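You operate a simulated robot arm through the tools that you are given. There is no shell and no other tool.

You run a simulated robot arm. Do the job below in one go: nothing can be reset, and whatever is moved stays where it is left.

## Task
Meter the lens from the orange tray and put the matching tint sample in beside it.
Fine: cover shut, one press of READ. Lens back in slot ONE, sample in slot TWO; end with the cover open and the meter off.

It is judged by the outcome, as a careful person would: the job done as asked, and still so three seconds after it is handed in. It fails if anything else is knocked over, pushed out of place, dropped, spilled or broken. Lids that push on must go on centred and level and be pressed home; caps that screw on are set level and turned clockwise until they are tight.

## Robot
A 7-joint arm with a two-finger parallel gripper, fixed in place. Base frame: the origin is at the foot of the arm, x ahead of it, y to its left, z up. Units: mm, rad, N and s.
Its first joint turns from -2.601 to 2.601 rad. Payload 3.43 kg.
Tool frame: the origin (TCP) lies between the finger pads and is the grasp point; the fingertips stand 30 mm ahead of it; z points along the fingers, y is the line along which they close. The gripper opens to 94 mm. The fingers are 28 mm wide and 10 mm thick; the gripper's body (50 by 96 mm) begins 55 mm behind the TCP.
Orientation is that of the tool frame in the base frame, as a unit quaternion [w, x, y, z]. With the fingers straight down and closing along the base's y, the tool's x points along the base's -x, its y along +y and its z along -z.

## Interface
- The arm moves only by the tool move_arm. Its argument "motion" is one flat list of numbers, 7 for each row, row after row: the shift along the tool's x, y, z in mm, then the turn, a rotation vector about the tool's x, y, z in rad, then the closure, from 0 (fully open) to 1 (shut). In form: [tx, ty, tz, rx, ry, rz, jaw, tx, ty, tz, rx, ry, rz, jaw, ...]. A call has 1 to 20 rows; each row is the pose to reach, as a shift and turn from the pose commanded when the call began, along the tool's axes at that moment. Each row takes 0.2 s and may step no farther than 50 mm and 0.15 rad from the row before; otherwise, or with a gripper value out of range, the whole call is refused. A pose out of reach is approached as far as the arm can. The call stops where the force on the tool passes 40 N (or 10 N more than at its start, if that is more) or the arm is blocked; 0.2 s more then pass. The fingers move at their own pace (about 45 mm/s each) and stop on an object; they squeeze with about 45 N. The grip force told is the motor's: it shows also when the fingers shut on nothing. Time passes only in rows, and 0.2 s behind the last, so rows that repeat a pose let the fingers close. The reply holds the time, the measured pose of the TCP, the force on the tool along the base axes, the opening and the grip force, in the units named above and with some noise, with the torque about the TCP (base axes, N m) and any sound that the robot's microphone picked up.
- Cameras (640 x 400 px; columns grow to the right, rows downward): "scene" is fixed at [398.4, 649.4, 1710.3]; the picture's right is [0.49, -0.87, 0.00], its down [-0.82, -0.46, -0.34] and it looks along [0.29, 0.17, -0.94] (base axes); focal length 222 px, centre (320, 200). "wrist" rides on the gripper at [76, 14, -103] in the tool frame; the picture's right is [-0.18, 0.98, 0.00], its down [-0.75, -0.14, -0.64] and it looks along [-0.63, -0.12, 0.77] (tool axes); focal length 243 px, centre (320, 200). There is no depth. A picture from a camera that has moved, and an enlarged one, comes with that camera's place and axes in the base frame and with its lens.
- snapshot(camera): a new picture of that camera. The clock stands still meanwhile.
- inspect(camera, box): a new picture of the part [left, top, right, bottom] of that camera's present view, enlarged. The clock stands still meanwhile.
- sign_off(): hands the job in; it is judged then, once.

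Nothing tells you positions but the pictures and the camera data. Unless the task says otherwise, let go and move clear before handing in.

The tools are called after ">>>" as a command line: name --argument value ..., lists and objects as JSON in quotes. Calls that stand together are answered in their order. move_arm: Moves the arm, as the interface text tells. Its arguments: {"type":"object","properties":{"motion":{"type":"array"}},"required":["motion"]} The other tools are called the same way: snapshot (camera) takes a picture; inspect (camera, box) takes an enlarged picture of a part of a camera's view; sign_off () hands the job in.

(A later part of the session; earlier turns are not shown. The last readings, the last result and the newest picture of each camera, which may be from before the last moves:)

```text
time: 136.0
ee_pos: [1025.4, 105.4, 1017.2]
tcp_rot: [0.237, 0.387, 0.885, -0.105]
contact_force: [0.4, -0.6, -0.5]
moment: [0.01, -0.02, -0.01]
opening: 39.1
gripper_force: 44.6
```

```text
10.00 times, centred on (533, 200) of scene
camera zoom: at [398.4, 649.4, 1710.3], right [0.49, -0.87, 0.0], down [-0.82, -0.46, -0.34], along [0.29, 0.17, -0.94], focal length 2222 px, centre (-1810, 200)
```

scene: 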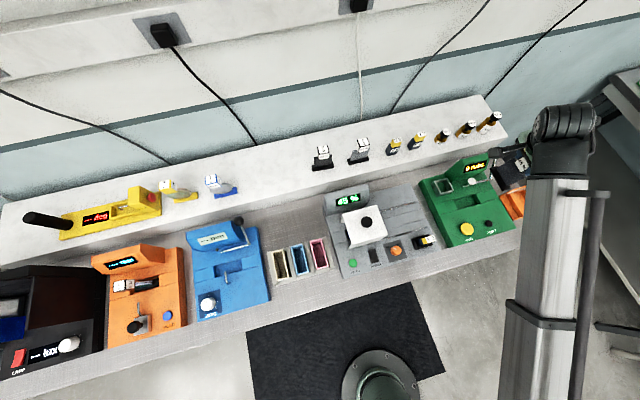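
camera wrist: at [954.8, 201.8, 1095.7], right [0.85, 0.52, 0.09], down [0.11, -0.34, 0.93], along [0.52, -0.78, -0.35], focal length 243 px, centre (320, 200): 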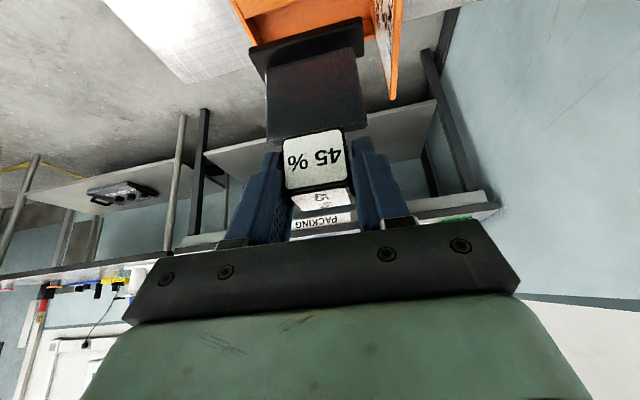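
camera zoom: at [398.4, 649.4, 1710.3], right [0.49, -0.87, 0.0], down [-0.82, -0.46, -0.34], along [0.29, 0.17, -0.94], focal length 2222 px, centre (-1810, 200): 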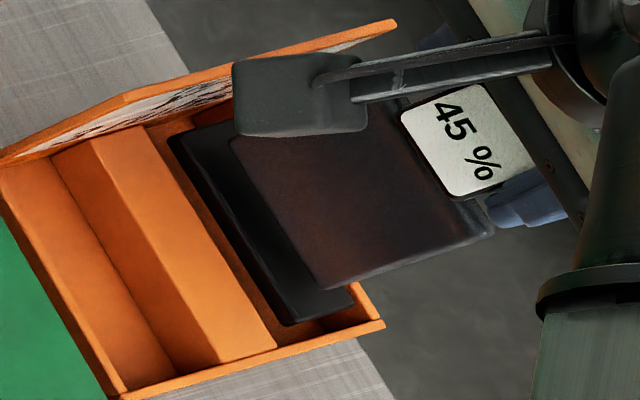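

>>> move_arm --motion '[1, 0, 1.7, 0, 0, 0, 1, 2, 0, 3.5, 0, 0, 0, 1, 3, 0, 5.2, 0, 0, 0, 1, 4, 0, 6.9, 0, 0, 0, 1]'

>>> inspect --camera "wrist" --box '[210, 0, 420, 150]'

>>> inspect --camera "scene" --box '[508, 180, 558, 220]'

```text
time: 137.0
ee_pos: [1025.3, 104.5, 1008.6]
tcp_rot: [0.237, 0.386, 0.885, -0.103]
contact_force: [0.5, 0.5, -1.2]
moment: [-0.01, 0.02, 0.0]
opening: 39.4
gripper_force: 44.3
```

```text
2.67 times, centred on (315, 75) of wrist
camera zoom: at [955.8, 201.0, 1061.1], right [0.83, 0.55, 0.09], down [0.12, -0.34, 0.93], along [0.54, -0.76, -0.35], focal length 647 px, centre (333, 533)
```

zoom: 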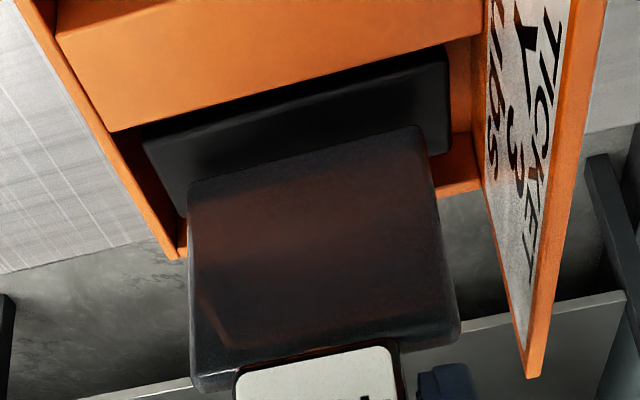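

```text
10.00 times, centred on (533, 200) of scene
camera zoom: at [398.4, 649.4, 1710.3], right [0.49, -0.87, 0.0], down [-0.82, -0.46, -0.34], along [0.29, 0.17, -0.94], focal length 2222 px, centre (-1810, 200)
```

zoom: 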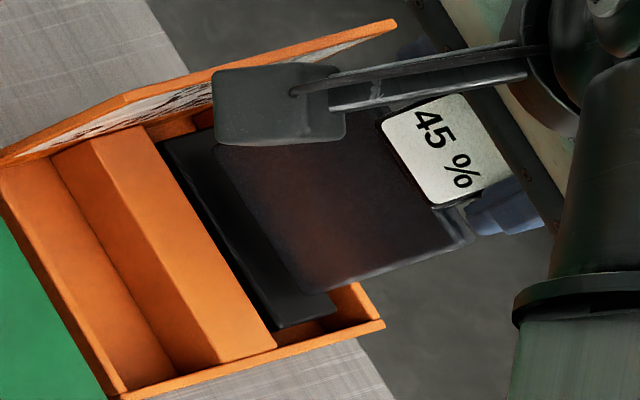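

>>> move_arm --motion '[0.75, 0, 1.3, 0, 0, 0, 1, 1.5, 0, 2.6, 0, 0, 0, 1, 2.25, 0, 3.9, 0, 0, 0, 1, 3, 0, 5.2, 0, 0, 0, 1]'

```text
time: 138.0
ee_pos: [1025.5, 105.9, 1003.2]
tcp_rot: [0.237, 0.387, 0.885, -0.104]
contact_force: [0.4, -0.1, -0.9]
moment: [0.0, 0.03, -0.01]
opening: 39.3
gripper_force: 45.6
```

>>> move_arm --motion '[0.75, 0, 1.3, 0, 0, 0, 1, 1.5, 0, 2.6, 0, 0, 0, 1, 2.25, 0, 3.9, 0, 0, 0, 1]'

>>> inspect --camera "wrist" --box '[210, 0, 420, 150]'

>>> inspect --camera "scene" --box '[508, 180, 558, 220]'

```text
time: 138.8
ee_pos: [1026.1, 104.9, 997.0]
tcp_rot: [0.237, 0.387, 0.885, -0.105]
contact_force: [0.3, 0.6, -1.0]
moment: [0.02, -0.02, 0.0]
opening: 39.3
gripper_force: 45.1
```

```text
2.67 times, centred on (315, 75) of wrist
camera zoom: at [956.0, 201.3, 1049.1], right [0.83, 0.55, 0.09], down [0.12, -0.34, 0.93], along [0.54, -0.76, -0.35], focal length 647 px, centre (333, 533)
```

zoom: 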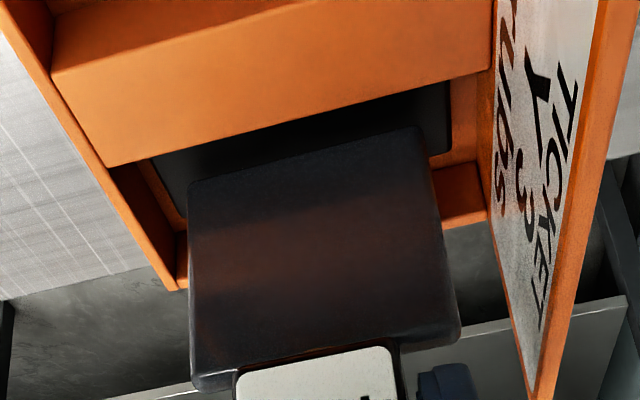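

```text
10.00 times, centred on (533, 200) of scene
camera zoom: at [398.4, 649.4, 1710.3], right [0.49, -0.87, 0.0], down [-0.82, -0.46, -0.34], along [0.29, 0.17, -0.94], focal length 2222 px, centre (-1810, 200)
```

zoom: 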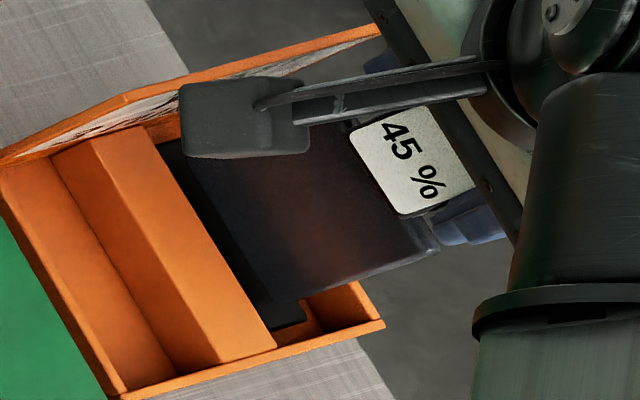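

>>> move_arm --motion '[0.5, 0, 0.87, 0, 0, 0, 1, 1, 0, 1.73, 0, 0, 0, 1, 1.5, 0, 2.6, 0, 0, 0, 1, 2, 0, 3.5, 0, 0, 0, 1]'

```text
time: 139.8
ee_pos: [1026.4, 105.9, 997.8]
tcp_rot: [0.239, 0.386, 0.885, -0.104]
contact_force: [-0.7, 1.8, 22.0]
moment: [0.01, 0.1, 0.04]
opening: 39.6
gripper_force: 45.4
```

The base is on the slot floor (even contact, negligible moment). I'll ease the pressure, open just enough (the lid is near the back finger), and withdraw along the tool axis.

>>> move_arm --motion '[-0.8, 0, -1.3, 0, 0, 0, 1, -1.5, 0, -2.6, 0, 0, 0, 1, -1.5, 0, -2.6, 0, 0, 0, 0.55, -1.5, 0, -2.6, 0, 0, 0, 0.48, -1.5, 0, -2.6, 0, 0, 0, 0.48, -1.5, 0, -2.6, 0, 0, 0, 0.48]'

>>> inspect --camera "wrist" --box '[210, 0, 420, 240]'

>>> inspect --camera "scene" --box '[500, 170, 570, 225]'

```text
time: 141.2
ee_pos: [1026.2, 105.9, 997.4]
tcp_rot: [0.237, 0.386, 0.885, -0.105]
contact_force: [-0.3, 0.4, 0.4]
moment: [-0.04, -0.02, -0.01]
opening: 48.8
gripper_force: 0.1
```

```text
1.67 times, centred on (315, 120) of wrist
camera zoom: at [955.6, 201.8, 1048.9], right [0.83, 0.55, 0.09], down [0.12, -0.34, 0.93], along [0.54, -0.76, -0.35], focal length 404 px, centre (328, 333)
```

zoom: 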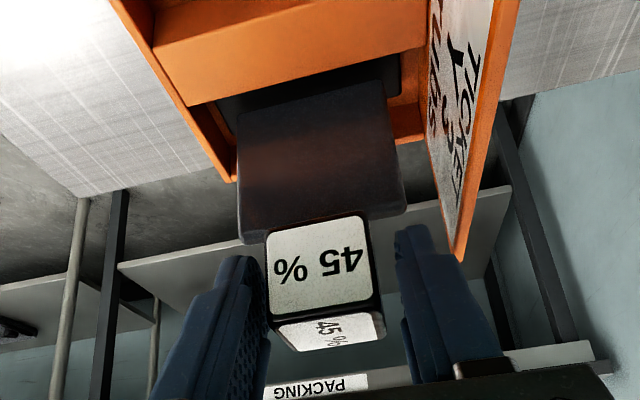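

```text
7.27 times, centred on (535, 198) of scene
camera zoom: at [398.4, 649.4, 1710.3], right [0.49, -0.87, 0.0], down [-0.82, -0.46, -0.34], along [0.29, 0.17, -0.94], focal length 1616 px, centre (-1244, 218)
```

zoom: 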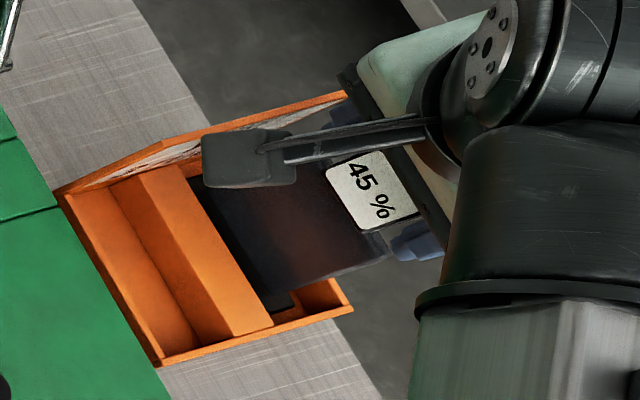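

The sample stands free in slot TWO. Withdrawing along the tool axis.

>>> move_arm --motion '[0, 0, -4, 0, 0, 0, 0.48, 0, 0, -12, 0, 0, 0, 0.48, 0, 0, -22, 0, 0, 0, 0.48, 0, 0, -34, 0, 0, 0, 0.48, 0, 0, -48, 0, 0, 0, 0.48, 0, 0, -64, 0, 0, 0, 0.48, 0, 0, -82, 0, 0, 0, 0.48, 0, 0, -100, 0, 0, 0, 0.48, 0, 0, -114, 0, 0, 0, 0.48, 0, 0, -120, 0, 0, 0, 0.48]'

>>> snapshot --camera "wrist"

>>> inspect --camera "scene" --box '[490, 160, 580, 230]'

```text
time: 143.4
ee_pos: [985.1, 149.0, 1102.6]
tcp_rot: [0.237, 0.387, 0.885, -0.104]
contact_force: [0.0, 0.0, -1.0]
moment: [-0.05, 0.02, 0.03]
opening: 48.9
gripper_force: 0.0
```

```text
taken
camera wrist: at [915.6, 245.6, 1153.2], right [0.83, 0.55, 0.09], down [0.12, -0.34, 0.93], along [0.54, -0.76, -0.35], focal length 243 px, centre (320, 200)
```

wrist: 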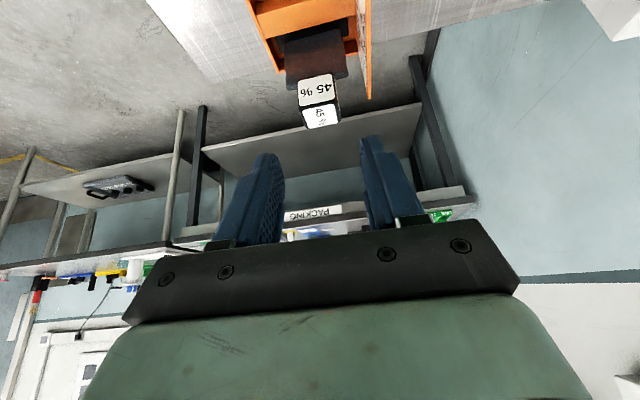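

```text
5.71 times, centred on (535, 195) of scene
camera zoom: at [398.4, 649.4, 1710.3], right [0.49, -0.87, 0.0], down [-0.82, -0.46, -0.34], along [0.29, 0.17, -0.94], focal length 1270 px, centre (-909, 229)
```

zoom: 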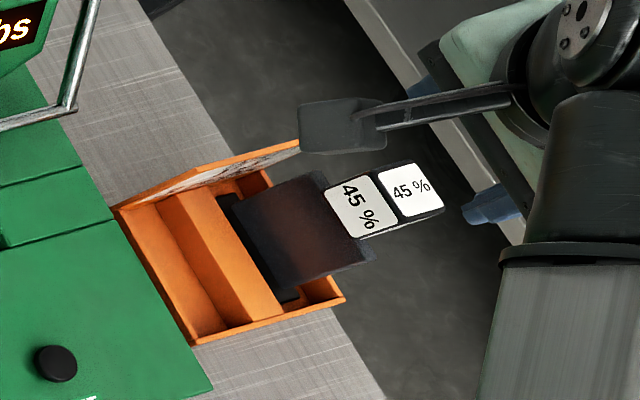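

Sample delivered in slot TWO. Now I'll straighten the tool and go back to the meter to open the cover and fetch the lens.

>>> move_arm --motion '[3, 0, -3, 0, 0.04, 0, 0.36, 9, 0, -8, 0, 0.12, 0, 0.36, 17, 0, -15, 0, 0.2, 0, 0.36, 26, 0, -23, 0, 0.28, 0, 0.36, 34, 0, -30, 0, 0.36, 0, 0.36, 41, 0, -36, 0, 0.44, 0, 0.36, 45, 0, -39, 0, 0.5, 0, 0.36, 46, 0, -40, 0, 0.5236, 0, 0.36, 46, 0, -40, 0, 0.5236, 0, 0.36]'

>>> inspect --camera "scene" --box '[460, 130, 600, 250]'

```text
time: 145.4
ee_pos: [945.5, 193.0, 1112.4]
tcp_rot: [0.0, 0.4, 0.916, 0.0]
contact_force: [0.2, 0.0, 0.7]
moment: [0.03, 0.0, 0.01]
opening: 60.1
gripper_force: 0.0
```

```text
3.33 times, centred on (530, 190) of scene
camera zoom: at [398.4, 649.4, 1710.3], right [0.49, -0.87, 0.0], down [-0.82, -0.46, -0.34], along [0.29, 0.17, -0.94], focal length 741 px, centre (-380, 233)
```

zoom: 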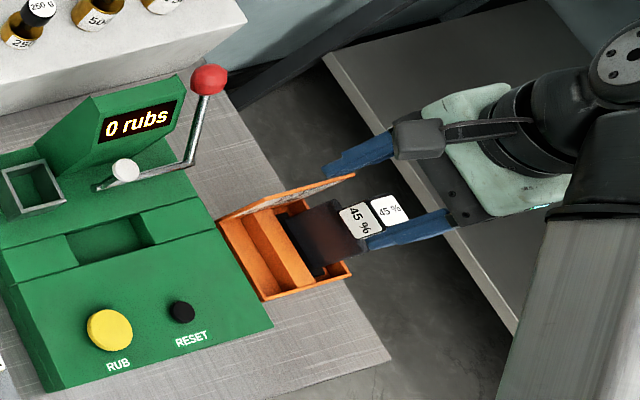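

>>> move_arm --motion '[6.7, 0.5, 0.1, 0, 0, -0.02, 0.36, 20.2, 1.4, 0.3, 0, 0, -0.061, 0.36, 40.4, 2.8, 0.5, 0, 0, -0.122, 0.36, 67.3, 4.6, 0.9, 0, 0, -0.203, 0.36, 98.8, 6.8, 1.3, 0, 0, -0.298, 0.36, 132.4, 9.1, 1.7, 0, 0, -0.399, 0.36, 166, 11.4, 2.2, 0, 0, -0.5, 0.36, 199.6, 13.7, 2.6, 0, 0, -0.602, 0.36, 233.3, 16, 3.1, 0, 0, -0.703, 0.36, 266.9, 18.3, 3.5, 0, 0, -0.805, 0.36, 300.5, 20.5, 3.9, 0, 0, -0.906, 0.36, 334.2, 22.8, 4.4, 0, 0, -1.007, 0.36, 367.8, 25.1, 4.8, 0, 0, -1.109, 0.36, 401.4, 27.4, 5.3, 0, 0, -1.21, 0.36, 435, 29.7, 5.7, 0, 0, -1.311, 0.36, 466.5, 31.9, 6.1, 0, 0, -1.406, 0.36, 493.2, 33.7, 6.5, 0, 0, -1.487, 0.36, 513.5, 35.1, 6.7, 0, 0, -1.548, 0.36, 526.9, 36, 6.9, 0, 0, -1.588, 0.36, 533.8, 36.5, 7, 0, 0, -1.609, 0.36]'

>>> snapshot --camera "wrist"

>>> snapshot --camera "scene"

```text
time: 149.6
ee_pos: [608.8, 610.8, 1106.7]
tcp_rot: [-0.001, -0.383, 0.924, -0.001]
contact_force: [0.3, 0.6, -0.1]
moment: [0.01, 0.03, 0.06]
opening: 60.3
gripper_force: 0.0
```

```text
taken
camera wrist: at [544.1, 566.7, 1210.1], right [-0.57, 0.82, 0.0], down [0.63, 0.43, 0.64], along [0.53, 0.36, -0.77], focal length 243 px, centre (320, 200)
```

wrist: 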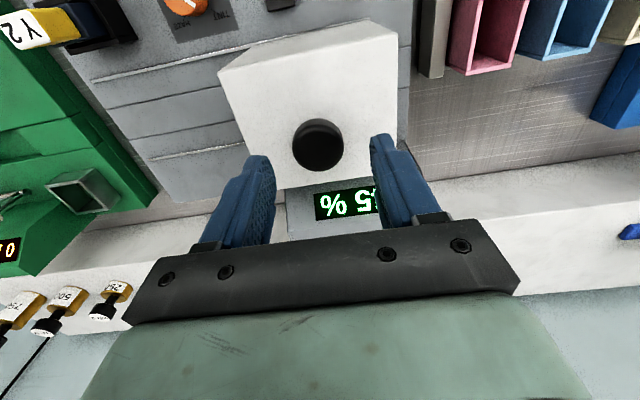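

```text
taken
```

scene: 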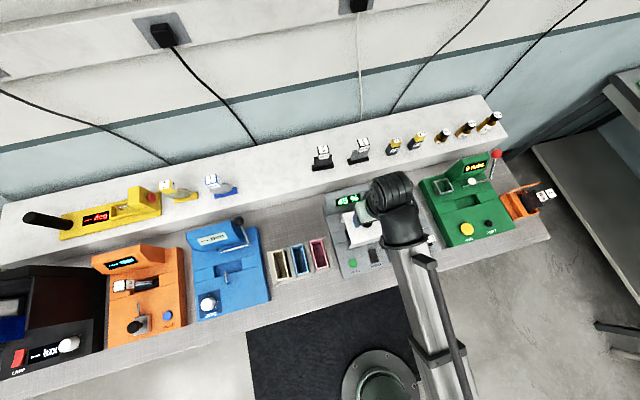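

Centred over the knob again. Gripping it and sliding the cover open.

>>> move_arm --motion '[0, 0, 4, 0, 0, 0, 0.36, 0, 0, 12, 0, 0, 0, 0.36, 0, 0, 21, 0, 0, 0, 0.36, 0, 0, 28, 0, 0, 0, 0.36, 0, 0, 32, 0, 0, 0, 0.36, 0, 0, 34, 0, 0, 0, 0.36, 0, 0, 34, 0, 0, 0, 0.5, 0, 0, 34, 0, 0, 0, 0.6, 0, 0, 34, 0, 0, 0, 0.65, 0, 0, 34, 0, 0, 0, 1, 0, 0, 34, 0, 0, 0, 1]'

```text
time: 152.0
ee_pos: [608.6, 609.7, 1073.0]
tcp_rot: [0.0, -0.382, 0.924, 0.0]
contact_force: [4.3, -5.1, -0.5]
moment: [0.08, -0.09, -0.01]
opening: 33.7
gripper_force: 45.6
```

>>> move_arm --motion '[0, -2, 0, 0, 0, 0, 1, 0, -6, 0, 0, 0, 0, 1, 0, -12, 0, 0, 0, 0, 1, 0, -19, 0, 0, 0, 0, 1, 0, -26, 0, 0, 0, 0, 1, 0, -34, 0, 0, 0, 0, 1, 0, -42, 0, 0, 0, 0, 1, 0, -50, 0, 0, 0, 0, 1, 0, -58, 0, 0, 0, 0, 1, 0, -66, 0, 0, 0, 0, 1, 0, -74, 0, 0, 0, 0, 1, 0, -82, 0, 0, 0, 0, 1, 0, -90, 0, 0, 0, 0, 1, 0, -98, 0, 0, 0, 0, 1, 0, -106, 0, 0, 0, 0, 1, 0, -114, 0, 0, 0, 0, 1, 0, -122, 0, 0, 0, 0, 1, 0, -129, 0, 0, 0, 0, 1, 0, -134, 0, 0, 0, 0, 1, 0, -136, 0, 0, 0, 0, 1]'

>>> inspect --camera "scene" --box '[310, 170, 450, 290]'

>>> snapshot --camera "wrist"

```text
time: 156.2
ee_pos: [704.3, 513.7, 1072.5]
tcp_rot: [0.0, -0.382, 0.924, 0.0]
contact_force: [10.2, 10.0, 22.5]
moment: [0.13, -0.32, 0.17]
opening: 33.7
gripper_force: 44.4
```

```text
3.33 times, centred on (380, 230) of scene
camera zoom: at [398.4, 649.4, 1710.3], right [0.49, -0.87, 0.0], down [-0.82, -0.46, -0.34], along [0.29, 0.17, -0.94], focal length 741 px, centre (120, 100)
```

zoom: 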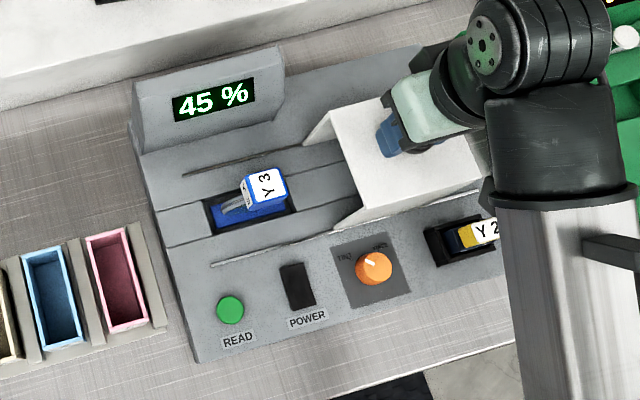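

```text
taken
camera wrist: at [640.1, 470.6, 1175.6], right [-0.56, 0.83, 0.0], down [0.63, 0.43, 0.64], along [0.53, 0.36, -0.77], focal length 243 px, centre (320, 200)
```

wrist: 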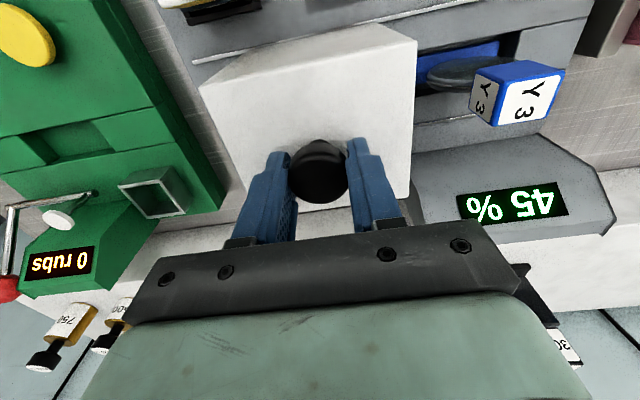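

The cover is open with the lens intact inside. Easing the contact force, releasing the knob, and rising.

>>> move_arm --motion '[-0.5, 0, -1, 0, 0, 0, 1, -1, 0, -1.5, 0, 0, 0, 1, -1, 0, -1.5, 0, 0, 0, 0.7, -1, 0, -1.5, 0, 0, 0, 0.5, -1, 0, -1.5, 0, 0, 0, 0.36, -1, 0, -1.5, 0, 0, 0, 0.36, -1, 0, -6, 0, 0, 0, 0.36, -1, 0, -14, 0, 0, 0, 0.36, -1, 0, -24, 0, 0, 0, 0.36, -1, 0, -34, 0, 0, 0, 0.36, -1, 0, -40, 0, 0, 0, 0.36]'

>>> snapshot --camera "wrist"

>>> inspect --camera "scene" --box '[310, 170, 450, 290]'

```text
time: 158.6
ee_pos: [706.3, 512.7, 1111.6]
tcp_rot: [-0.001, -0.383, 0.924, -0.001]
contact_force: [-0.6, 0.1, 0.0]
moment: [-0.01, 0.02, -0.01]
opening: 60.4
gripper_force: 0.0
```

```text
taken
camera wrist: at [641.0, 470.0, 1215.2], right [-0.56, 0.83, 0.0], down [0.63, 0.43, 0.64], along [0.53, 0.36, -0.77], focal length 243 px, centre (320, 200)
```

wrist: 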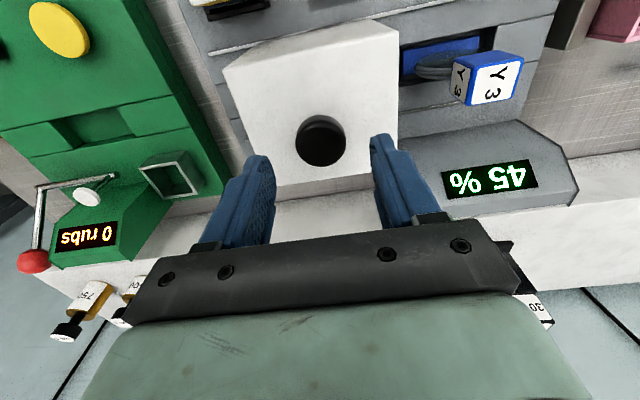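

```text
3.33 times, centred on (380, 230) of scene
camera zoom: at [398.4, 649.4, 1710.3], right [0.49, -0.87, 0.0], down [-0.82, -0.46, -0.34], along [0.29, 0.17, -0.94], focal length 741 px, centre (120, 100)
```

zoom: 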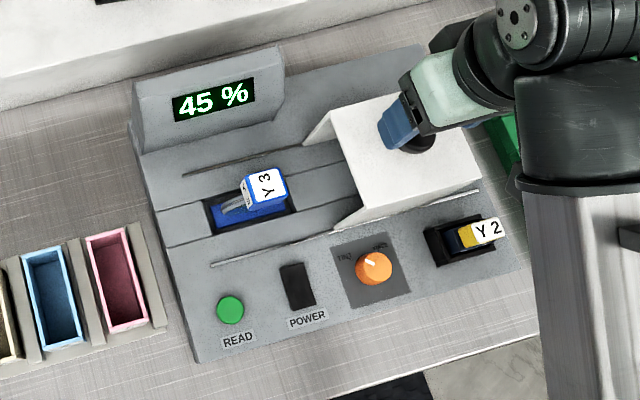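

Now turning the gripper to straddle the lens across its thin side, directly above the well.

>>> move_arm --motion '[0, 2.7, 0, 0, 0, -0.031, 0.3, 0.1, 8.1, 0, 0, 0, -0.094, 0.3, 0.2, 16.2, 0, 0, 0, -0.189, 0.3, 0.4, 27.1, 0, 0, 0, -0.314, 0.3, 0.5, 39.3, 0, 0, 0, -0.456, 0.3, 0.7, 51.5, 0, 0, 0, -0.597, 0.3, 0.9, 63.6, 0, 0, 0, -0.738, 0.3, 1, 75.8, 2, 0, 0, -0.88, 0.3, 1.2, 88, 5, 0, 0, -1.021, 0.3, 1.3, 100.2, 8, 0, 0, -1.163, 0.3, 1.5, 112.4, 11, 0, 0, -1.304, 0.3, 1.6, 121.9, 14, 0, 0, -1.414, 0.3, 1.7, 130, 16, 0, 0, -1.508, 0.3, 1.8, 135.4, 16, 0, 0, -1.571, 0.3, 1.8, 135.4, 16, 0, 0, -1.571, 0.3]'

>>> snapshot --camera "wrist"

>>> inspect --camera "wrist" --box '[240, 20, 400, 170]'

```text
time: 161.8
ee_pos: [608.6, 608.0, 1097.3]
tcp_rot: [0.0, 0.924, -0.382, 0.001]
contact_force: [-1.1, -1.0, 0.8]
moment: [0.01, 0.01, 0.0]
opening: 65.6
gripper_force: 0.1
```

```text
taken
camera wrist: at [652.4, 545.0, 1200.3], right [-0.82, -0.57, 0.0], down [-0.43, 0.63, 0.64], along [-0.36, 0.53, -0.77], focal length 243 px, centre (320, 200)
```

wrist: 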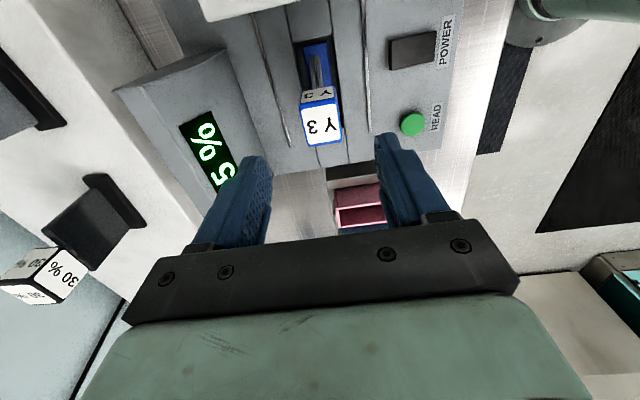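

```text
2.67 times, centred on (320, 95) of wrist
camera zoom: at [652.4, 545.0, 1200.3], right [-0.82, -0.57, 0.0], down [-0.43, 0.63, 0.64], along [-0.36, 0.53, -0.77], focal length 647 px, centre (320, 480)
```

zoom: 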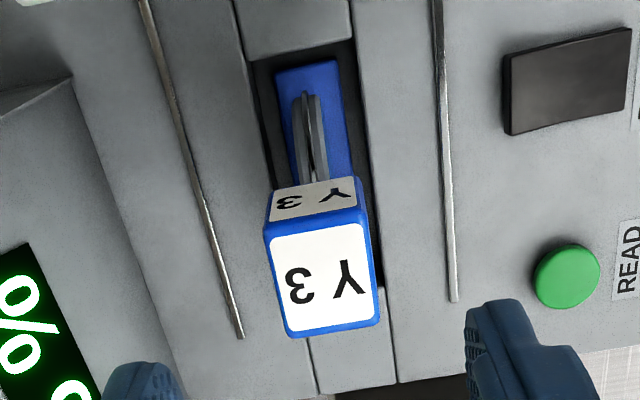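

>>> move_arm --motion '[1, 0.3, 5, 0, 0, 0, 0.3, 2, 0.7, 16, 0, 0, 0, 0.3, 2.5, 1, 32, 0, 0, 0, 0.3, 2.5, 1, 50, 0, 0, 0, 0.3, 2.5, 1, 67, 0, 0, 0, 0.3, 2.5, 1, 81, 0, 0, 0, 0.3, 2.5, 1, 91, 0, 0, 0, 0.3, 2.5, 1, 95.5, 0, 0, 0, 0.3, 2.5, 1, 95.5, 0, 0, 0, 0.3]'

>>> inspect --camera "wrist" --box '[220, 60, 420, 250]'

```text
time: 163.8
ee_pos: [610.1, 607.3, 1000.7]
tcp_rot: [0.0, 0.924, -0.383, 0.0]
contact_force: [0.1, 0.0, 0.5]
moment: [0.03, -0.02, -0.01]
opening: 65.7
gripper_force: 0.0
```

```text
2.11 times, centred on (320, 155) of wrist
camera zoom: at [652.7, 543.0, 1103.8], right [-0.83, -0.56, 0.0], down [-0.43, 0.63, 0.64], along [-0.36, 0.53, -0.77], focal length 511 px, centre (320, 295)
```

zoom: 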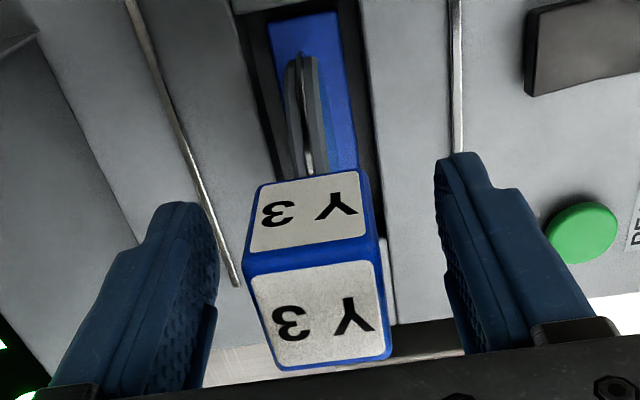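

>>> move_arm --motion '[0, 0, 0, 0, 0, 0, 0.5, 0, 0, 0, 0, 0, 0, 0.6, 0, 0, 0, 0, 0, 0, 1, 0, 0, 0, 0, 0, 0, 1, 0, 0, 0, 0, 0, 0, 1, 0, 0, 0, 0, 0, 0, 1]'

>>> inspect --camera "wrist" --box '[220, 60, 420, 250]'

```text
time: 165.2
ee_pos: [610.2, 605.8, 1000.1]
tcp_rot: [0.002, 0.924, -0.383, 0.0]
contact_force: [0.0, -0.4, 0.2]
moment: [0.01, 0.01, 0.0]
opening: 33.9
gripper_force: 45.2
```

```text
2.11 times, centred on (320, 155) of wrist
camera zoom: at [652.8, 542.9, 1103.9], right [-0.83, -0.56, 0.0], down [-0.43, 0.63, 0.64], along [-0.36, 0.53, -0.77], focal length 511 px, centre (320, 295)
```

zoom: 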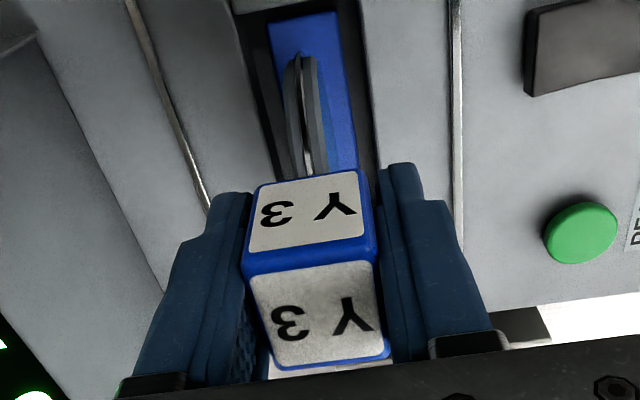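

The lens is gripped squarely. I'll lift it out of the well, then pull forward and up so it clears the cover and the Y 2 item on the way.

>>> move_arm --motion '[0, 0, -4, 0, 0, 0, 1, 0, 0, -14, 0, 0, 0, 1, 0, 0, -30, 0, 0, 0, 1, 0, 0, -48, 0, 0, 0, 1, 0, 0, -64, 0, 0, 0, 1, 0, 3, -75, 0, 0, 0, 1, 0, 10, -84, 0, 0, 0, 1, 0, 22, -94, 0, 0, 0, 1, 0, 37, -104, 0, 0, 0, 1, 0, 52, -113, 0, 0, 0, 1, 0, 65, -120, 0, 0, 0, 1, 0, 73, -124, 0, 0, 0, 1, 0, 75, -125, 0, 0, 0, 1, 0, 75, -125, 0, 0, 0, 1]'

>>> snapshot --camera "wrist"

>>> inspect --camera "scene" --box '[310, 170, 450, 290]'

```text
time: 168.2
ee_pos: [556.4, 553.1, 1125.7]
tcp_rot: [0.001, 0.924, -0.383, -0.001]
contact_force: [0.3, -1.2, -0.8]
moment: [-0.01, 0.02, 0.01]
opening: 33.6
gripper_force: 44.9
```

```text
taken
camera wrist: at [599.7, 489.5, 1228.5], right [-0.83, -0.56, 0.0], down [-0.43, 0.63, 0.64], along [-0.36, 0.53, -0.77], focal length 243 px, centre (320, 200)
```

wrist: 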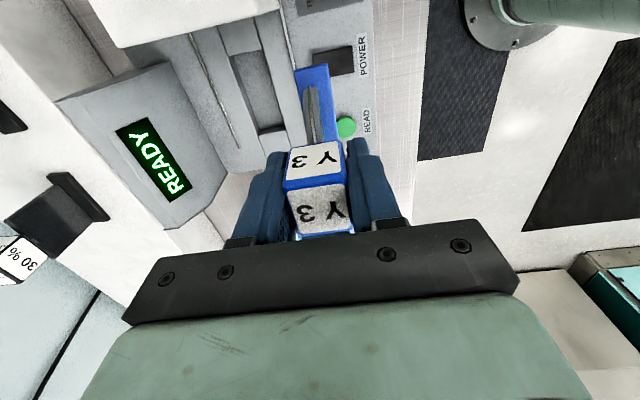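

```text
3.33 times, centred on (380, 230) of scene
camera zoom: at [398.4, 649.4, 1710.3], right [0.49, -0.87, 0.0], down [-0.82, -0.46, -0.34], along [0.29, 0.17, -0.94], focal length 741 px, centre (120, 100)
```

zoom: 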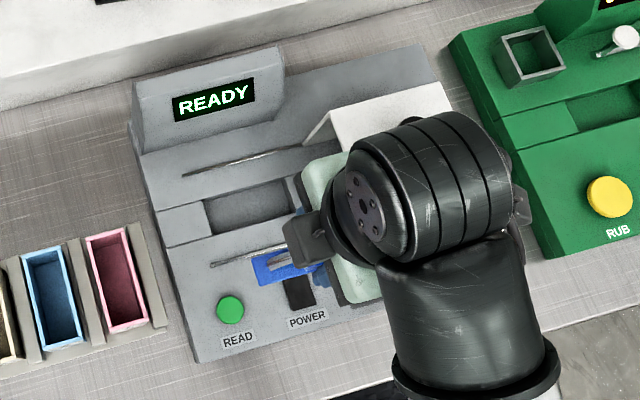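

The lens is out and the display is back to READY. Carrying the lens to the right along the front of the cover at v about 776.

>>> move_arm --motion '[2, 3, 2, 0, 0, 0, 1, 8, 6, 5, 0, 0, 0, 1, 20, 8, 7, 0, 0, 0, 1, 38, 8, 7, 0, 0, 0, 1, 60, 8, 7, 0, 0, 0, 1, 86, 8, 7, 0, 0, 0, 1, 113, 8, 7, 0, 0, 0, 1, 140, 8, 7, 0, 0, 0, 1, 167, 8, 7, 0, 0, 0, 1, 194, 8, 7, 0, 0, 0, 1, 221, 8, 7, 0, 0, 0, 1, 247, 8, 7, 0, 0, 0, 1, 271, 8, 7, 0, 0, 0, 1, 293, 8, 7, 0, 0, 0, 1, 311, 8, 7, 0, 0, 0, 1, 322, 8, 7, 0, 0, 0, 1, 328, 8, 7, 0, 0, 0, 1]'

>>> snapshot --camera "wrist"

>>> snapshot --camera "scene"

```text
time: 171.8
ee_pos: [782.9, 315.2, 1118.8]
tcp_rot: [0.0, 0.924, -0.382, 0.0]
contact_force: [-0.2, -0.1, -0.8]
moment: [0.01, -0.03, 0.01]
opening: 33.5
gripper_force: 44.7
```

```text
taken
camera wrist: at [826.2, 252.0, 1222.1], right [-0.83, -0.56, 0.0], down [-0.43, 0.63, 0.64], along [-0.36, 0.53, -0.77], focal length 243 px, centre (320, 200)
```

wrist: 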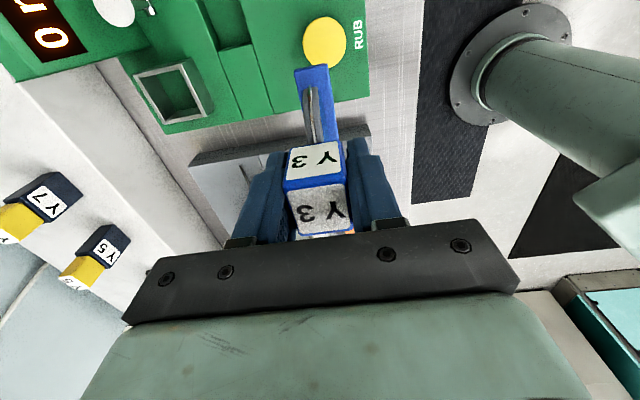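

```text
taken
```

scene: 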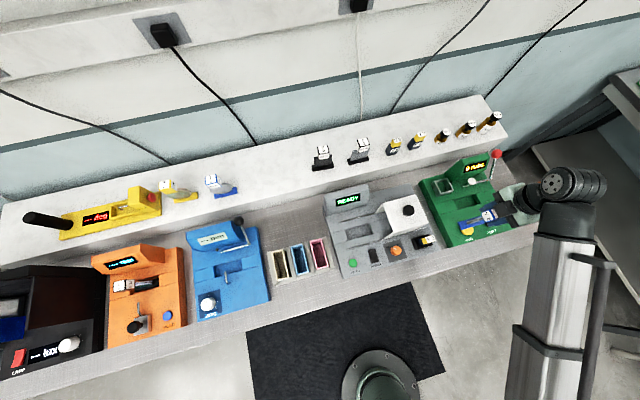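

>>> move_arm --motion '[5.3, -0.4, 0.5, 0, 0, 0.031, 1, 16, -1.3, 1.4, 0, 0, 0.094, 1, 32.1, -2.5, 2.9, 0, 0, 0.189, 1, 53.5, -4.2, 4.8, 0, 0, 0.314, 1, 77.5, -6.1, 7, 0, 0, 0.456, 1, 101.6, -8, 9.1, 0, 0, 0.597, 1, 125.6, -9.9, 11.3, 0, 0, 0.738, 1, 149.7, -11.8, 13.4, 0, 0, 0.88, 1, 173.7, -13.7, 15.6, 0, 0, 1.021, 1, 197.8, -15.5, 17.8, 0, 0, 1.163, 1, 221.9, -17.4, 19.9, 0, 0, 1.304, 1, 240.6, -18.9, 21.6, 0, 0, 1.414, 1, 256.6, -20.2, 23, 0, 0, 1.508, 1, 267.3, -21, 24, 0, 0, 1.571, 1, 267.3, -21, 24, 0, 0, 1.571, 1]'

>>> snapshot --camera "wrist"

>>> inspect --camera "wrist" --box '[220, 20, 420, 180]'

>>> inspect --camera "scene" --box '[490, 160, 590, 230]'

```text
time: 175.0
ee_pos: [986.5, 141.1, 1094.0]
tcp_rot: [-0.001, -0.382, 0.924, -0.001]
contact_force: [0.5, 0.3, -0.8]
moment: [-0.04, -0.01, 0.02]
opening: 33.9
gripper_force: 44.9
```

```text
taken
camera wrist: at [922.4, 97.0, 1197.0], right [-0.56, 0.83, 0.0], down [0.63, 0.43, 0.64], along [0.53, 0.36, -0.77], focal length 243 px, centre (320, 200)
```

wrist: 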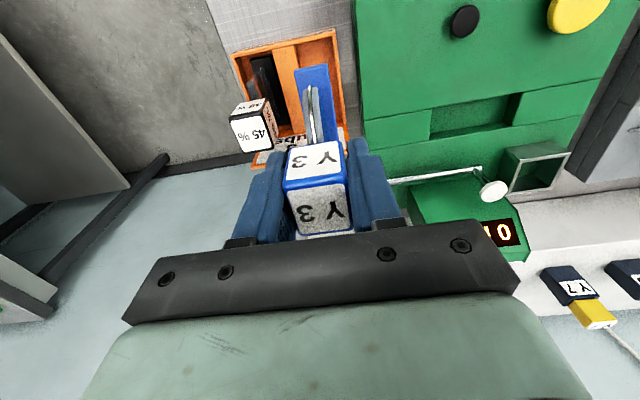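

```text
2.50 times, centred on (320, 100) of wrist
camera zoom: at [922.4, 97.0, 1197.0], right [-0.56, 0.83, 0.0], down [0.63, 0.43, 0.64], along [0.53, 0.36, -0.77], focal length 606 px, centre (320, 450)
```

zoom: 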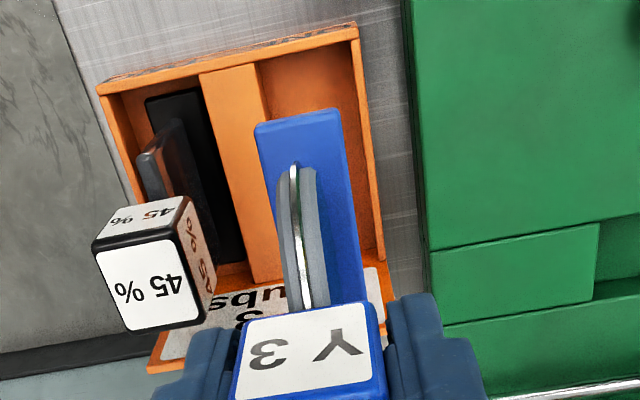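

```text
5.71 times, centred on (540, 195) of scene
camera zoom: at [398.4, 649.4, 1710.3], right [0.49, -0.87, 0.0], down [-0.82, -0.46, -0.34], along [0.29, 0.17, -0.94], focal length 1270 px, centre (-937, 229)
```

zoom: 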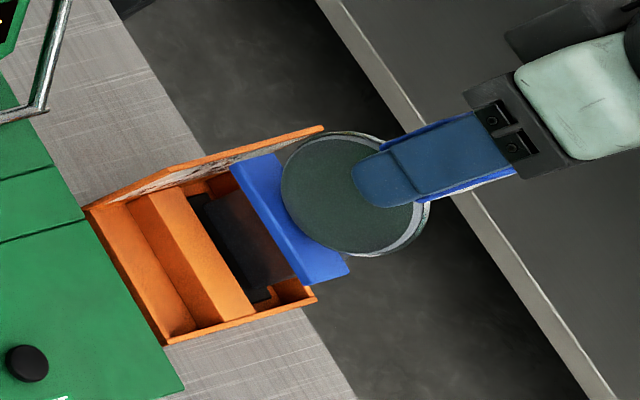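

The lens is right above its original place over slot ONE, and the sample stands clear in slot TWO. Descending toward the rim.

>>> move_arm --motion '[-0.3, 0, 4, 0, 0, 0, 1, -0.6, 0, 13, 0, 0, 0, 1, -1, 0, 26, 0, 0, 0, 1, -1, 0, 40, 0, 0, 0, 1, -1, 0, 54, 0, 0, 0, 1, -1, 0, 66, 0, 0, 0, 1, -1, 0, 74, 0, 0, 0, 1, -1, 0, 78, 0, 0, 0, 1, -1, 0, 78, 0, 0, 0, 1]'

>>> inspect --camera "wrist" --box '[220, 20, 420, 180]'

>>> inspect --camera "scene" --box '[490, 170, 560, 225]'

```text
time: 177.0
ee_pos: [987.2, 140.1, 1015.9]
tcp_rot: [-0.001, -0.383, 0.924, 0.0]
contact_force: [0.9, -0.3, 0.2]
moment: [-0.05, -0.01, -0.03]
opening: 33.5
gripper_force: 45.2
```

```text
2.50 times, centred on (320, 100) of wrist
camera zoom: at [922.5, 97.7, 1119.8], right [-0.56, 0.83, 0.0], down [0.63, 0.43, 0.64], along [0.53, 0.36, -0.77], focal length 606 px, centre (320, 450)
```

zoom: 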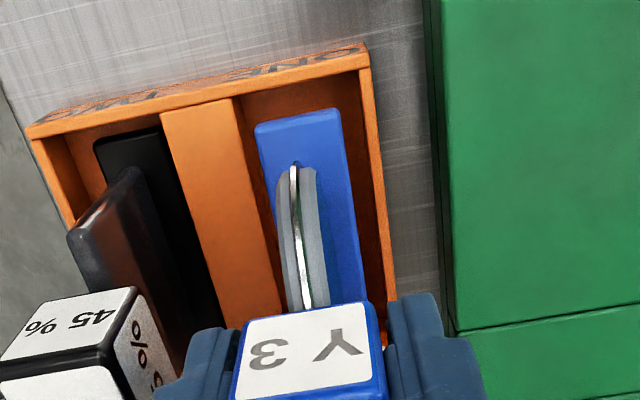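

```text
7.27 times, centred on (525, 198) of scene
camera zoom: at [398.4, 649.4, 1710.3], right [0.49, -0.87, 0.0], down [-0.82, -0.46, -0.34], along [0.29, 0.17, -0.94], focal length 1616 px, centre (-1171, 218)
```

zoom: 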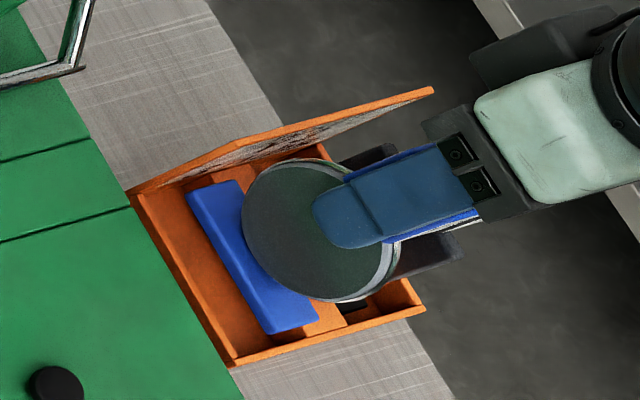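

>>> move_arm --motion '[0, 0, 3, 0, 0, 0, 1, 0, 0, 6, 0, 0, 0, 1, 0, 0, 9, 0, 0, 0, 1, 0, 0, 12, 0, 0, 0, 1, 0, 0, 15, 0, 0, 0, 1, 0, 0, 18, 0, 0, 0, 1]'

>>> inspect --camera "wrist" --box '[220, 20, 420, 180]'

```text
time: 178.4
ee_pos: [987.5, 140.6, 999.0]
tcp_rot: [-0.001, -0.383, 0.924, -0.001]
contact_force: [-0.2, 0.2, -1.2]
moment: [-0.02, 0.01, -0.01]
opening: 33.4
gripper_force: 44.9
```

```text
2.50 times, centred on (320, 100) of wrist
camera zoom: at [922.6, 98.2, 1101.5], right [-0.56, 0.83, 0.0], down [0.63, 0.43, 0.64], along [0.53, 0.36, -0.77], focal length 606 px, centre (320, 450)
```

zoom: 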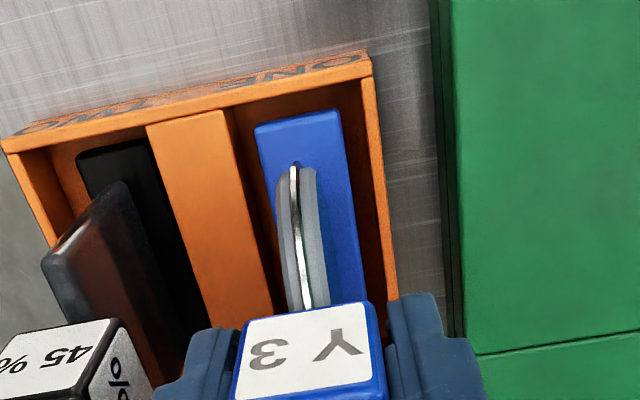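

>>> move_arm --motion '[0, 0, 2, 0, 0, 0, 1, 0, 0, 4, 0, 0, 0, 1, 0, 0, 6, 0, 0, 0, 1, 0, 0, 8, 0, 0, 0, 1, 0, 0, 9.5, 0, 0, 0, 1]'

```text
time: 179.6
ee_pos: [986.8, 141.9, 988.8]
tcp_rot: [-0.001, -0.383, 0.924, 0.0]
contact_force: [-0.7, 0.0, -0.2]
moment: [-0.02, 0.03, 0.0]
opening: 33.3
gripper_force: 45.5
```

>>> move_arm --motion '[0, 0, 1, 0, 0, 0, 1, 0, 0, 2, 0, 0, 0, 1, 0, 0, 3, 0, 0, 0, 1, 0, 0, 4, 0, 0, 0, 1]'

```text
time: 180.6
ee_pos: [986.2, 142.8, 985.5]
tcp_rot: [0.0, -0.383, 0.924, 0.0]
contact_force: [0.4, -0.2, -0.2]
moment: [-0.01, -0.02, 0.01]
opening: 33.5
gripper_force: 45.1
```

>>> move_arm --motion '[0, 0, 1, 0, 0, 0, 1, 0, 0, 2, 0, 0, 0, 1, 0, 0, 3, 0, 0, 0, 1]'

```text
time: 181.4
ee_pos: [987.0, 143.6, 984.5]
tcp_rot: [0.001, -0.383, 0.924, -0.001]
contact_force: [1.6, -0.3, 25.3]
moment: [-0.09, -0.05, 0.01]
opening: 33.5
gripper_force: 44.7
```

The lens base is on the slot ONE floor. Easing off, opening modestly so the sample next door isn't touched, and rising.

>>> move_arm --motion '[0, 0, -1.2, 0, 0, 0, 1, 0, 0, -1.8, 0, 0, 0, 1, 0, 0, -1.8, 0, 0, 0, 0.6, 0, 0, -1.8, 0, 0, 0, 0.5, 0, 0, -1.8, 0, 0, 0, 0.48, 0, 0, -1.8, 0, 0, 0, 0.48, 0, 0, -8, 0, 0, 0, 0.48, 0, 0, -20, 0, 0, 0, 0.48, 0, 0, -36, 0, 0, 0, 0.48, 0, 0, -55, 0, 0, 0, 0.48, 0, 0, -75, 0, 0, 0, 0.48, 0, 0, -95, 0, 0, 0, 0.48, 0, 0, -108, 0, 0, 0, 0.48, 0, 0, -113, 0, 0, 0, 0.48]'

>>> snapshot --camera "wrist"

>>> inspect --camera "scene" --box '[490, 165, 580, 230]'

```text
time: 184.4
ee_pos: [987.9, 141.7, 1094.7]
tcp_rot: [-0.001, -0.382, 0.924, 0.0]
contact_force: [0.2, -1.0, 0.5]
moment: [0.0, -0.01, -0.06]
opening: 49.2
gripper_force: 0.0
```

```text
taken
camera wrist: at [922.8, 98.0, 1198.8], right [-0.56, 0.83, 0.0], down [0.63, 0.43, 0.64], along [0.53, 0.36, -0.77], focal length 243 px, centre (320, 200)
```

wrist: 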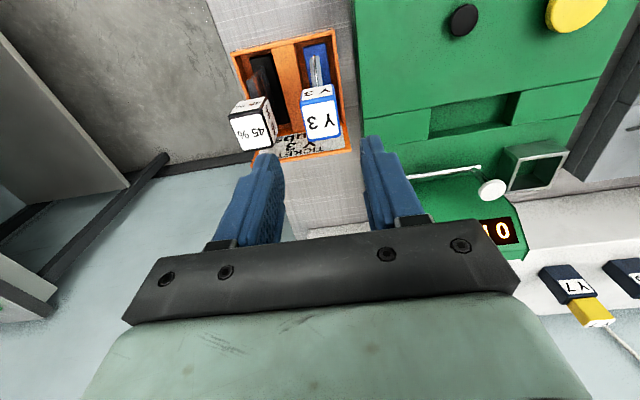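

```text
6.15 times, centred on (535, 198) of scene
camera zoom: at [398.4, 649.4, 1710.3], right [0.49, -0.87, 0.0], down [-0.82, -0.46, -0.34], along [0.29, 0.17, -0.94], focal length 1367 px, centre (-1003, 215)
```

zoom: 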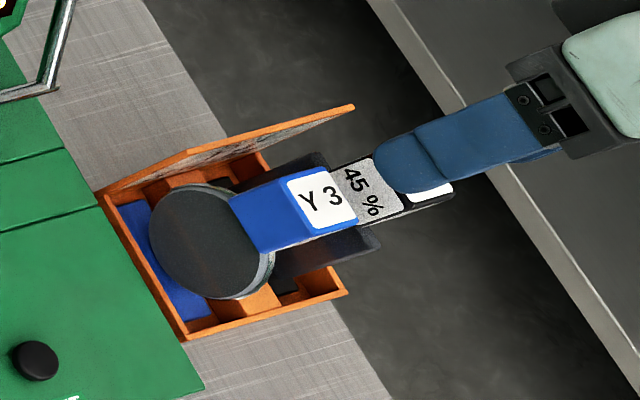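

>>> inspect --camera "wrist" --box '[215, 20, 365, 165]'

>>> inspect --camera "scene" --box '[310, 170, 450, 290]'

```text
2.76 times, centred on (290, 92) of wrist
camera zoom: at [922.8, 98.0, 1198.8], right [-0.56, 0.83, 0.0], down [0.63, 0.43, 0.64], along [0.53, 0.36, -0.77], focal length 669 px, centre (403, 497)
```

zoom: 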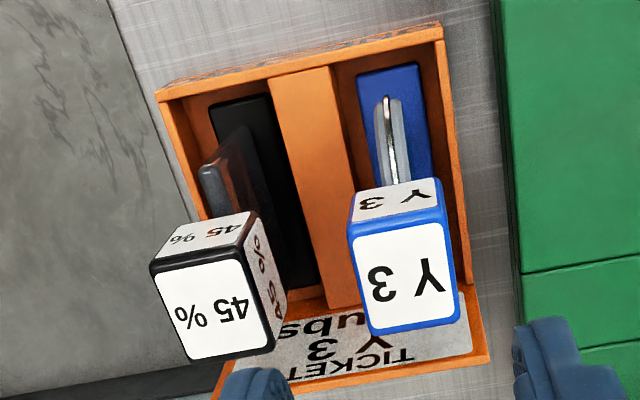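

```text
3.33 times, centred on (380, 230) of scene
camera zoom: at [398.4, 649.4, 1710.3], right [0.49, -0.87, 0.0], down [-0.82, -0.46, -0.34], along [0.29, 0.17, -0.94], focal length 741 px, centre (120, 100)
```

zoom: 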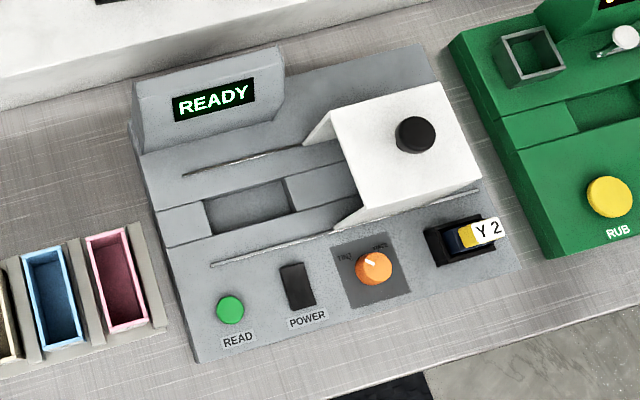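

Lens is back in slot ONE and the 45 % sample beside it in slot TWO, both upright; the cover is open at its original place. Last step: switch the meter off. I'll move to above the POWER switch with the fingers shut.

>>> move_arm --motion '[0.7, 7.3, 0.1, 0, 0, 0, 0.5, 2, 21.9, 0.4, 0, 0, 0, 0.6, 4.1, 43.8, 0.8, 0, 0, 0, 0.8, 6.8, 73, 1.3, 0, 0, 0, 1, 10, 107.1, 1.9, 0, 0, 0, 1, 13.4, 143.6, 2.5, 0, 0, 0, 1, 16.8, 180.1, 3.1, 0, 0, 0, 1, 20.2, 216.5, 3.7, 0, 0, 0, 1, 23.6, 253, 4.4, 0, 0, 0, 1, 27, 289.5, 5, 0, 0, 0, 1, 30.4, 326, 5.6, 0, 0, 0, 1, 33.8, 362.5, 6.3, 0, 0, 0, 1, 37.2, 398.9, 6.9, 0, 0, 0, 1, 40.6, 435.4, 7.5, 0, 0, 0, 1, 44, 471.9, 8.2, 0, 0, 0, 1, 47.2, 506, 8.7, 0, 0, 0, 1, 49.9, 535, 9.2, 0, 0, 0, 1, 51.9, 557, 9.6, 0, 0, 0, 1, 53.3, 571.5, 9.9, 0, 0, 0, 1, 54, 579, 10, 0, 0, 0, 1]'

>>> snapshot --camera "wrist"

>>> inspect --camera "scene" --box '[480, 150, 580, 230]'

```text
time: 188.6
ee_pos: [541.1, 513.7, 1085.1]
tcp_rot: [-0.001, -0.383, 0.924, 0.0]
contact_force: [0.1, 0.1, 0.0]
moment: [0.0, 0.0, -0.05]
opening: 0.0
gripper_force: 32.9
```

```text
taken
camera wrist: at [475.8, 470.3, 1188.7], right [-0.56, 0.83, 0.0], down [0.63, 0.43, 0.64], along [0.53, 0.36, -0.77], focal length 243 px, centre (320, 200)
```

wrist: 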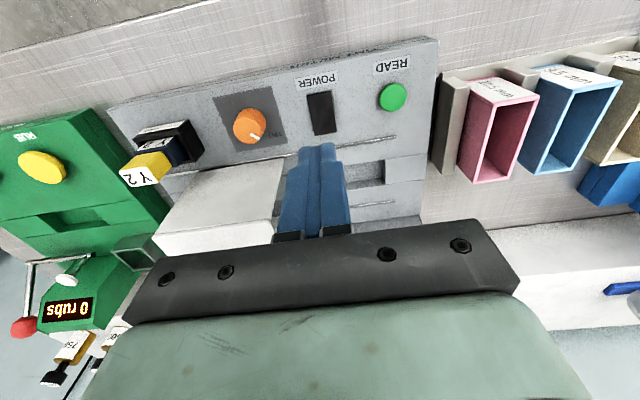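

```text
5.00 times, centred on (530, 190) of scene
camera zoom: at [398.4, 649.4, 1710.3], right [0.49, -0.87, 0.0], down [-0.82, -0.46, -0.34], along [0.29, 0.17, -0.94], focal length 1111 px, centre (-730, 250)
```

zoom: 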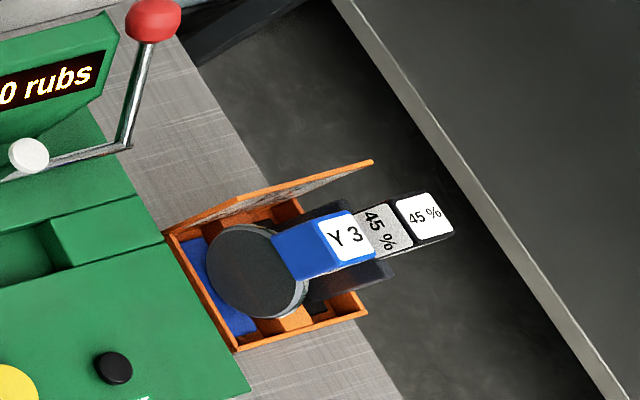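

>>> inspect --camera "wrist" --box '[270, 55, 380, 150]'

>>> inspect --camera "scene" --box '[350, 235, 410, 280]'

```text
4.21 times, centred on (325, 102) of wrist
camera zoom: at [475.8, 470.3, 1188.7], right [-0.56, 0.83, 0.0], down [0.63, 0.43, 0.64], along [0.53, 0.36, -0.77], focal length 1022 px, centre (299, 610)
```

zoom: 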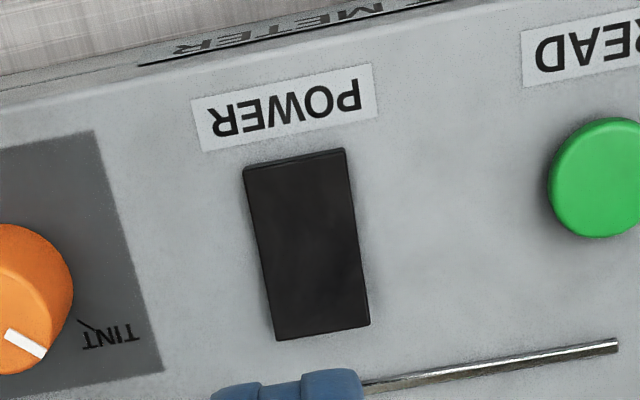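

```text
8.89 times, centred on (380, 258) of scene
camera zoom: at [398.4, 649.4, 1710.3], right [0.49, -0.87, 0.0], down [-0.82, -0.46, -0.34], along [0.29, 0.17, -0.94], focal length 1975 px, centre (-213, -311)
```

zoom: 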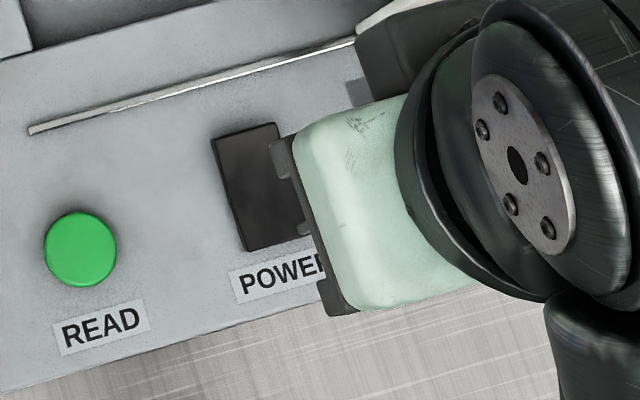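

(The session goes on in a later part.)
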